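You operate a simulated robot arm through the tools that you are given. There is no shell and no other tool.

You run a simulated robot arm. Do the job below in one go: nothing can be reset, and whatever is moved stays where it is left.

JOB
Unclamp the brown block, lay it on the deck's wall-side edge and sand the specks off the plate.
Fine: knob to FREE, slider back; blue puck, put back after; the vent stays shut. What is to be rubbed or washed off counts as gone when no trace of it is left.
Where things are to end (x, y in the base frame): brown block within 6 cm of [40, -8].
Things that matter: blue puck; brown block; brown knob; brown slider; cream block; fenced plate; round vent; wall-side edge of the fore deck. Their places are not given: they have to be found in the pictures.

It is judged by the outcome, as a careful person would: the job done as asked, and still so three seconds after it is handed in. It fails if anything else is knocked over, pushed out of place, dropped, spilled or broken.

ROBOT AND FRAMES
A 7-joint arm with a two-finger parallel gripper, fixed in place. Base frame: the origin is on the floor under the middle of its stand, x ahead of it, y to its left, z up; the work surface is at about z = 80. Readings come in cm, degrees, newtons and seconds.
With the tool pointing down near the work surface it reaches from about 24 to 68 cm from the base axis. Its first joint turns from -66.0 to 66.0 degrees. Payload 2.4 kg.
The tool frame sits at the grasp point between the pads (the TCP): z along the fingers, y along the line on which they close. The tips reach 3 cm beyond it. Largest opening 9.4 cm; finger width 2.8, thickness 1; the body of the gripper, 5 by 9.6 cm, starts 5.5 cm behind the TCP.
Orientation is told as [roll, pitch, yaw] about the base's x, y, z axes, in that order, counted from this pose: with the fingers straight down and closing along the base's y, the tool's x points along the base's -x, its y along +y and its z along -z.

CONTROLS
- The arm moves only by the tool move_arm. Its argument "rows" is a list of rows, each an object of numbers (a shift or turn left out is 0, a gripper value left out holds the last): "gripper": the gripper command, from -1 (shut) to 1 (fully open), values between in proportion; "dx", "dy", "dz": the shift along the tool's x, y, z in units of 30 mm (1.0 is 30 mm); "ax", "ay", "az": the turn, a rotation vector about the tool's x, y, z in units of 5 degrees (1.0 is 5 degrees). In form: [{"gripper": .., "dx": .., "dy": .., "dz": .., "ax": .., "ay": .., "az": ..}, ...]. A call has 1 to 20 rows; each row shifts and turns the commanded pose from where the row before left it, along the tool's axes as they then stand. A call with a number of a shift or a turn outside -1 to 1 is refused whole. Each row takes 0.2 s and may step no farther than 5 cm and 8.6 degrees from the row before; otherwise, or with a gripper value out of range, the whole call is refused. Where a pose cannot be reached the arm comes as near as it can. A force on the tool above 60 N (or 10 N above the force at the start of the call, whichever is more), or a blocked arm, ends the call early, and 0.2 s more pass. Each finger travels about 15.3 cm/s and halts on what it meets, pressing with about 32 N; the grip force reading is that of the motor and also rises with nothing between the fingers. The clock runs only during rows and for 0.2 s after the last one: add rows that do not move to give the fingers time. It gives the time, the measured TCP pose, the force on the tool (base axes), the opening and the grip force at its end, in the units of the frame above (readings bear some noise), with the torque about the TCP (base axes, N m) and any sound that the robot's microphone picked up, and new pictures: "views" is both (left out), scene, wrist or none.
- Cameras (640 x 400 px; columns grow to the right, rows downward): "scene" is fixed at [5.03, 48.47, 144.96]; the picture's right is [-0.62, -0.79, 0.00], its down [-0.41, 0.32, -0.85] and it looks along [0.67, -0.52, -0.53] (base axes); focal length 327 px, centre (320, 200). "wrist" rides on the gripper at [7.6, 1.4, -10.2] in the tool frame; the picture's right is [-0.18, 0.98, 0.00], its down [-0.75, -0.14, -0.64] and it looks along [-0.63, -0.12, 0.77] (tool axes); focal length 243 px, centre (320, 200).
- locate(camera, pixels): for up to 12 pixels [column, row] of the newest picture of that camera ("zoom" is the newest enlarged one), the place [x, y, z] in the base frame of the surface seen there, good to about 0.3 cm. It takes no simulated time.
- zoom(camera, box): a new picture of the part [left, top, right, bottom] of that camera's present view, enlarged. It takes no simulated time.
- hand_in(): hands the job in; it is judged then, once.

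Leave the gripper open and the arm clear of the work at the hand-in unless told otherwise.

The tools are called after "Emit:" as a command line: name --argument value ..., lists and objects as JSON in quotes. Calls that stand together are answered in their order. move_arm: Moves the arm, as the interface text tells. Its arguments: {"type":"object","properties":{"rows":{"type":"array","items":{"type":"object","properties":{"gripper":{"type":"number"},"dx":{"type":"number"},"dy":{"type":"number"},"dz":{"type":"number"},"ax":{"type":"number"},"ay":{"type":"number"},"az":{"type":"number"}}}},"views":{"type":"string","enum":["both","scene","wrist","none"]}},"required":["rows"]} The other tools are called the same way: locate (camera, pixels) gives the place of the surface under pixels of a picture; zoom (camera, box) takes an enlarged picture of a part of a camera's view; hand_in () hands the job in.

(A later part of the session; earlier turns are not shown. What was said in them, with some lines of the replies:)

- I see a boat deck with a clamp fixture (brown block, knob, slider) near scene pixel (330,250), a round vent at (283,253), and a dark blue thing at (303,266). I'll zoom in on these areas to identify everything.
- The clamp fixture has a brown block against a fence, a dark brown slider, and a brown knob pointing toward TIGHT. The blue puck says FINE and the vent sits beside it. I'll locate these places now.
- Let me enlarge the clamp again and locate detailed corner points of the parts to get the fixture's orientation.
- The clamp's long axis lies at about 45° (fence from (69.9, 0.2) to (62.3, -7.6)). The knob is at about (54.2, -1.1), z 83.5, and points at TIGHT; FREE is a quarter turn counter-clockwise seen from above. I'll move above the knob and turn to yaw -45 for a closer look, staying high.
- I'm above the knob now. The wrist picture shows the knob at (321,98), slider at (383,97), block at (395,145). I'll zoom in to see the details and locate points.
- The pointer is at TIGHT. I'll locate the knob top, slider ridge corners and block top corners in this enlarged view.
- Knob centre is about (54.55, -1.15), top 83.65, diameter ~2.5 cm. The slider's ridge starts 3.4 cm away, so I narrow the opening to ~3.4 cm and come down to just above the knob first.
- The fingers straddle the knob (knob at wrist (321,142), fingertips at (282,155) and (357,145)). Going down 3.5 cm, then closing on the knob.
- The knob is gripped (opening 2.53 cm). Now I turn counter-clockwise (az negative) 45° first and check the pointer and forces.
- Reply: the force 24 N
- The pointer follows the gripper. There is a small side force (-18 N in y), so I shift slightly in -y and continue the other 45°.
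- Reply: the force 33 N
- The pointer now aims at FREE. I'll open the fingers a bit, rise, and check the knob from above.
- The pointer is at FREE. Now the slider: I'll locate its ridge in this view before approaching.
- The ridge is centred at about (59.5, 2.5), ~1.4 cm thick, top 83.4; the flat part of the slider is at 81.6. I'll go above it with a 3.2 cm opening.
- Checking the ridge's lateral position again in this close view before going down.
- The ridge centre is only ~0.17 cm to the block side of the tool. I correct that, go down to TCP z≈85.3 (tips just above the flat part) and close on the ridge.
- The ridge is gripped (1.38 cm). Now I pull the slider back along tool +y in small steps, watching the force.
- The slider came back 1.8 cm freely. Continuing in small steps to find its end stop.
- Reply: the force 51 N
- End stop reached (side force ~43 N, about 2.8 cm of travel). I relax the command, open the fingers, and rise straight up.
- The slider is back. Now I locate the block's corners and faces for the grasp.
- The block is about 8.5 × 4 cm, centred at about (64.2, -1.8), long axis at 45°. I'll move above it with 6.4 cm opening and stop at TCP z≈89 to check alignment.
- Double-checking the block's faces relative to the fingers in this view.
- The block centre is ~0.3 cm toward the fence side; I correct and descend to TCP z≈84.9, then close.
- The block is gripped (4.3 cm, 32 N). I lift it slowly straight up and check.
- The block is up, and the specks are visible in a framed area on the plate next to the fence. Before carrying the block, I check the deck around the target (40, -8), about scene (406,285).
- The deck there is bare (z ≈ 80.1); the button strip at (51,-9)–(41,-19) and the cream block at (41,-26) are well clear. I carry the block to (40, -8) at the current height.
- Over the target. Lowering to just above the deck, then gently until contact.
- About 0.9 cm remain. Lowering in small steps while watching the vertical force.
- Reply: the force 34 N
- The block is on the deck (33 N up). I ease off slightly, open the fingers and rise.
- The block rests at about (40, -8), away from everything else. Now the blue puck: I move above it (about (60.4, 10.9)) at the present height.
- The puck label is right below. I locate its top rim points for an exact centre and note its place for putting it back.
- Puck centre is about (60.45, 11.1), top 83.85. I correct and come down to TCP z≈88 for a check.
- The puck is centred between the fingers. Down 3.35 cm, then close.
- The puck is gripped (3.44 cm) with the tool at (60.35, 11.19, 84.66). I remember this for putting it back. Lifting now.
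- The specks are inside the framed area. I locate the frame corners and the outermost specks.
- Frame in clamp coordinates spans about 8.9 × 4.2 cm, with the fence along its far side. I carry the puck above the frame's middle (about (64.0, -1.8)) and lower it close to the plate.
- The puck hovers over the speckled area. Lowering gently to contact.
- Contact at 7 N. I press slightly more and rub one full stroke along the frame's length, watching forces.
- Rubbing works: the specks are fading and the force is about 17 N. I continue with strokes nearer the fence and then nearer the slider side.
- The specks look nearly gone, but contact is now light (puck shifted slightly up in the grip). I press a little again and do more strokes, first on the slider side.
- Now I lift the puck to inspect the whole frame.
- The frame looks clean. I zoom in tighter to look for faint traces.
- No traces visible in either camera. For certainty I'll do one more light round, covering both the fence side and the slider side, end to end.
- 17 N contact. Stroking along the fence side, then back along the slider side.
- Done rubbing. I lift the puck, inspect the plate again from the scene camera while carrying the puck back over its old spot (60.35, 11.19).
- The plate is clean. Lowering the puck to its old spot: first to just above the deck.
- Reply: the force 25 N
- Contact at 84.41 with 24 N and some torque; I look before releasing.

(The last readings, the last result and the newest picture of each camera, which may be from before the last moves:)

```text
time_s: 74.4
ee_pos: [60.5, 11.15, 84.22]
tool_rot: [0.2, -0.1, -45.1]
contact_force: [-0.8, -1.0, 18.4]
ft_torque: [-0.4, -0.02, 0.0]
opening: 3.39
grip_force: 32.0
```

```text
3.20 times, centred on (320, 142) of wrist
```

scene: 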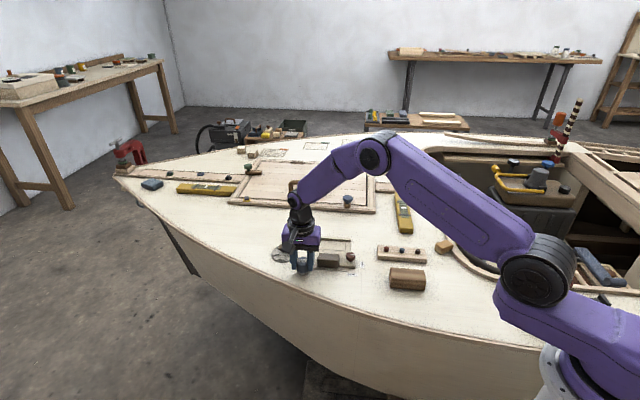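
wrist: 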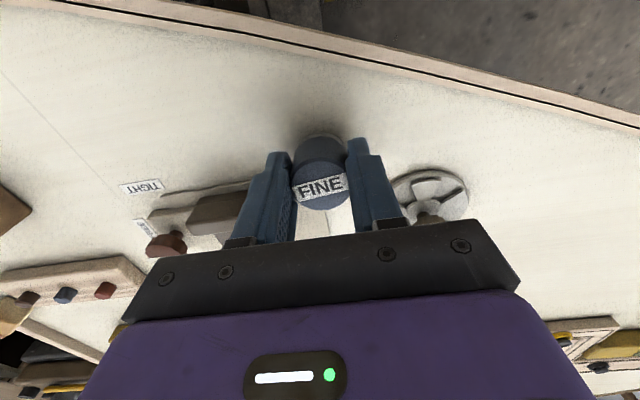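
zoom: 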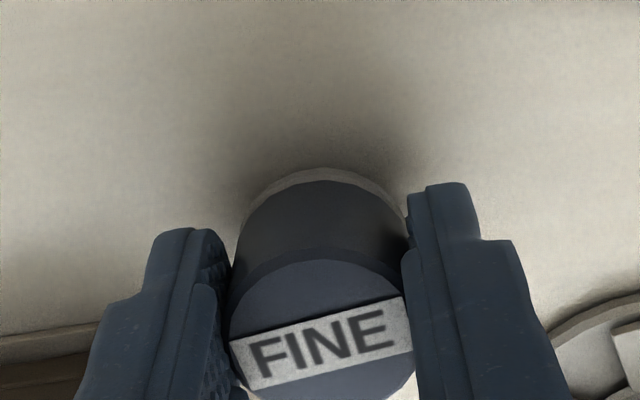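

The puck stands on its old spot with a slight tilt in the grip; it will settle flat. I ease off the pressure a bit more, then open gradually.

Emit:
move_arm --rows '[{"dz": -0.03}, {}, {}]' --views "none"

```text
time_s: 75.2
ee_pos: [60.32, 11.1, 84.39]
tool_rot: [0.0, 0.2, -45.0]
contact_force: [2.0, 0.1, 5.9]
ft_torque: [-0.11, -0.12, 0.02]
opening: 3.42
grip_force: 32.0
```

Only 6 N now. Opening the fingers in steps.

Emit:
move_arm --rows '[{"gripper": -0.22}, {"gripper": -0.15}, {"gripper": 0.0}, {"gripper": 0.1}, {}]' --views "both"

Emit:
zoom --camera "scene" --box '[270, 230, 340, 280]'

```text
time_s: 76.4
ee_pos: [60.46, 11.12, 84.42]
tool_rot: [0.1, 0.0, -44.9]
contact_force: [0.5, 0.5, 0.5]
ft_torque: [-0.02, 0.01, -0.01]
opening: 5.19
grip_force: 0.1
```

scene: 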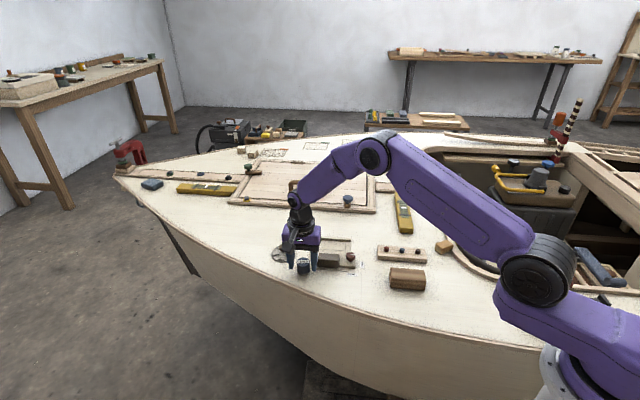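
wrist: 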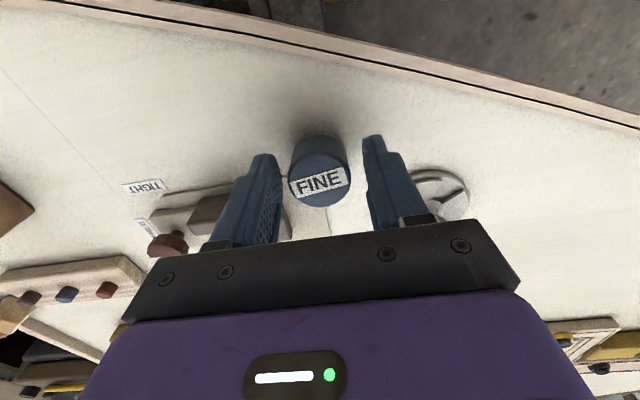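

```text
8.00 times, centred on (305, 255) of scene
```

zoom: 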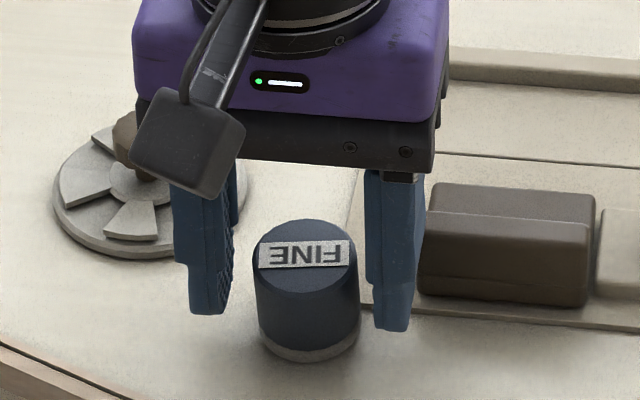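

The puck stands free on the deck. Rising straight up, then checking positions.

Emit:
move_arm --rows '[{"dz": -0.3}, {"dz": -0.7}, {"dz": -0.9}, {"dz": -0.9}, {"dz": -0.9}, {"dz": -0.9}, {}]' --views "both"

Emit:
zoom --camera "scene" --box '[260, 220, 380, 295]'

Emit:
locate --camera "zoom" --pixels '[[228, 220], [200, 225], [258, 225], [124, 140], [230, 280], [484, 190]]'

```text
time_s: 78.0
ee_pos: [60.39, 11.06, 98.2]
tool_rot: [0.0, 0.0, -44.9]
contact_force: [0.1, 1.0, 0.9]
ft_torque: [0.0, 0.04, 0.0]
opening: 5.17
grip_force: 0.1
```

scene: 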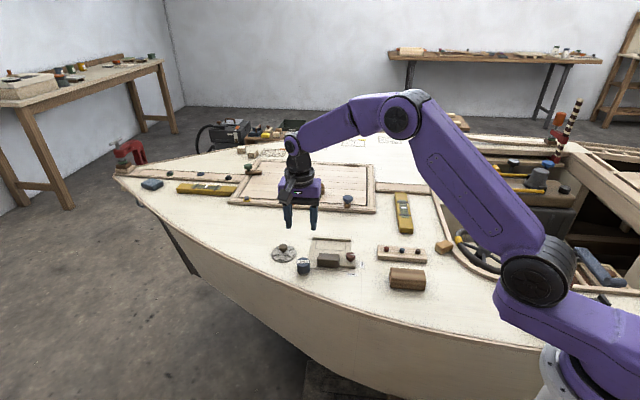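
wrist: 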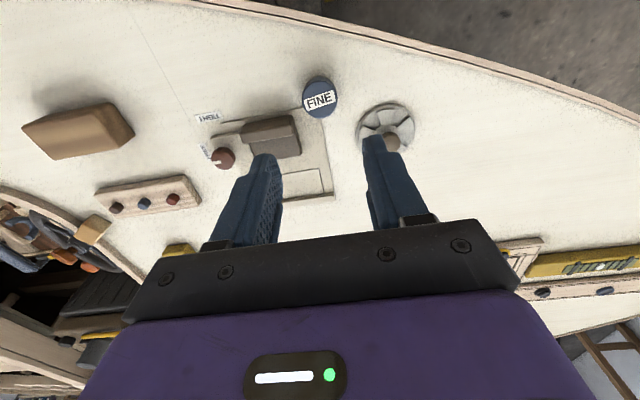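

```text
5.33 times, centred on (320, 258) of scene
```

zoom: 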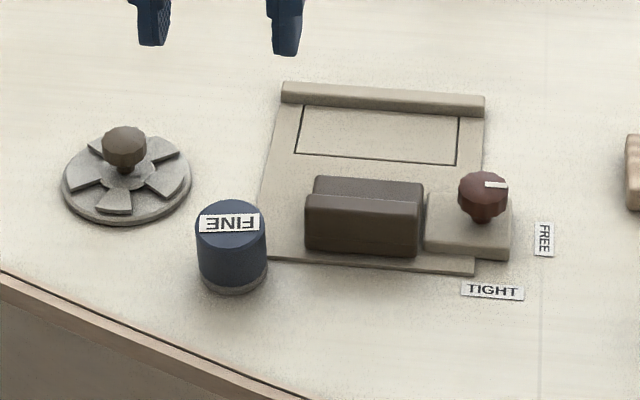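

```text
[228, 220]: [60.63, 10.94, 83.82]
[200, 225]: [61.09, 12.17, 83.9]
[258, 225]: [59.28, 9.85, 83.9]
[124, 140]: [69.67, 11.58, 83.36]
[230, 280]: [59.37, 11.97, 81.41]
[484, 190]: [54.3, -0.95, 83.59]
```

The puck is back within about 0.1 cm, the vent is unchanged, knob at FREE, slider back, frame clean. Now I retreat upward to a clear pose with the gripper open.

Emit:
move_arm --rows '[{"dz": -0.9}, {"dz": -0.9}, {"dz": -0.9}, {"dz": -0.9}, {"az": -1}, {"az": -1}, {"az": -1}, {"az": -1}, {"az": -1}, {"az": -1}, {"az": -1}, {"az": -1}, {"az": -1}, {"dx": 0.9, "dy": -0.8}, {"dx": 0.9, "dy": -0.8}, {"dx": 0.9, "dy": -0.8}, {"dx": 0.9, "dy": -0.8}, {"dx": 0.9, "dy": -0.8}, {"dx": 0.7, "dy": -0.7, "gripper": 1}, {}]' --views "both"

Emit:
zoom --camera "scene" --box '[270, 210, 480, 330]'

Emit:
zoom --camera "scene" --box '[312, 234, 352, 260]'

Emit:
locate --camera "scene" --pixels '[[408, 272], [408, 280], [392, 270], [424, 273], [303, 260], [283, 247], [445, 244]]'

```text
time_s: 82.2
ee_pos: [44.81, -3.06, 108.9]
tool_rot: [0.0, 0.0, 0.0]
contact_force: [0.0, -0.5, -0.7]
ft_torque: [0.03, 0.04, -0.05]
opening: 9.4
grip_force: 0.1
```

scene: 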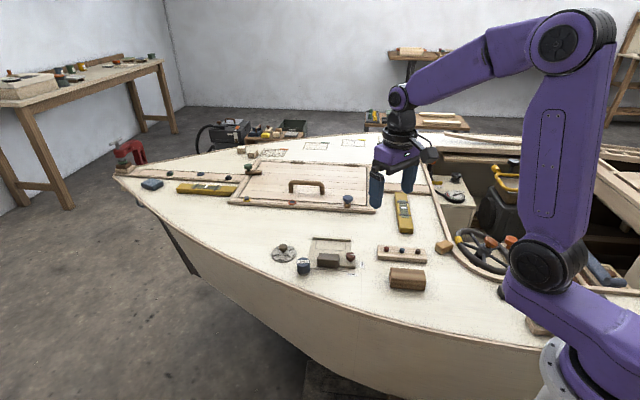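
wrist: 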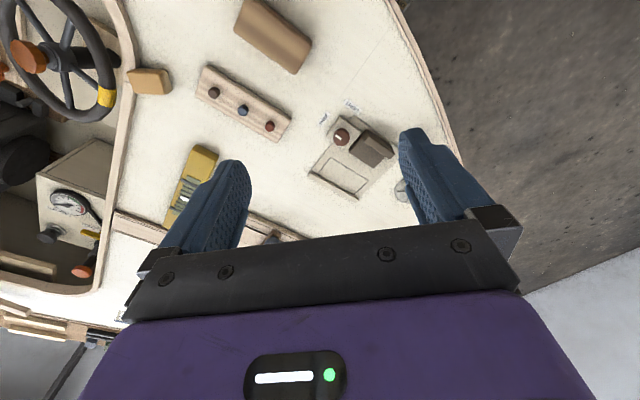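

```text
3.05 times, centred on (375, 270) of scene
```

zoom: 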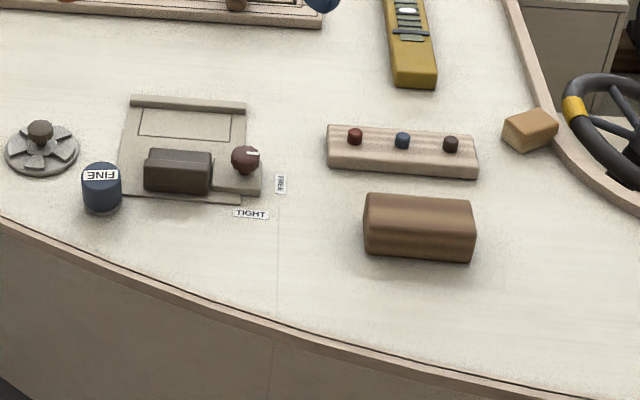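

```text
15.38 times, centred on (332, 247) of scene
```

zoom: 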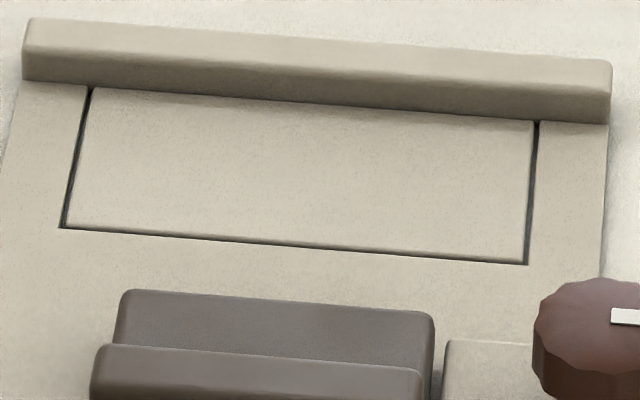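

```text
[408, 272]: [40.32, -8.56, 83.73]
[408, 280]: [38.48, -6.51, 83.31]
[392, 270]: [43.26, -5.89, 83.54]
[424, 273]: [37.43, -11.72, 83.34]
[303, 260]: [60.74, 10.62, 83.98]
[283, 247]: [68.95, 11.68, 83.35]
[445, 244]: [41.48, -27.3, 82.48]
```

Everything is in its place:
- **Brown block:** at about (40, -8).
- **Knob and slider:** knob at FREE, slider back.
- **Plate:** no specks left.
- **Blue puck:** back on its spot.
- **Vent, cream block and button strip:** not touched.

The arm is clear and the gripper is open, so I'm handing in.

Emit:
hand_in

```text
The job is handed in.
```

The job is done and handed in; I don't have the judge's verdict.

- **Brown block:** unclamped and laid on the deck at about (40, -8), by the camera readings.
- **Clamp:** the knob points to FREE and the slider is pulled back to its end stop.
- **Plate:** sanded with the blue FINE puck. No specks show from the scene or wrist camera.
- **Blue puck:** back on its old spot, within about 0.1 cm.
- **Vent:** not touched, still shut.
- **Cream block and the rest:** nothing else was moved. The arm is clear and the gripper open.
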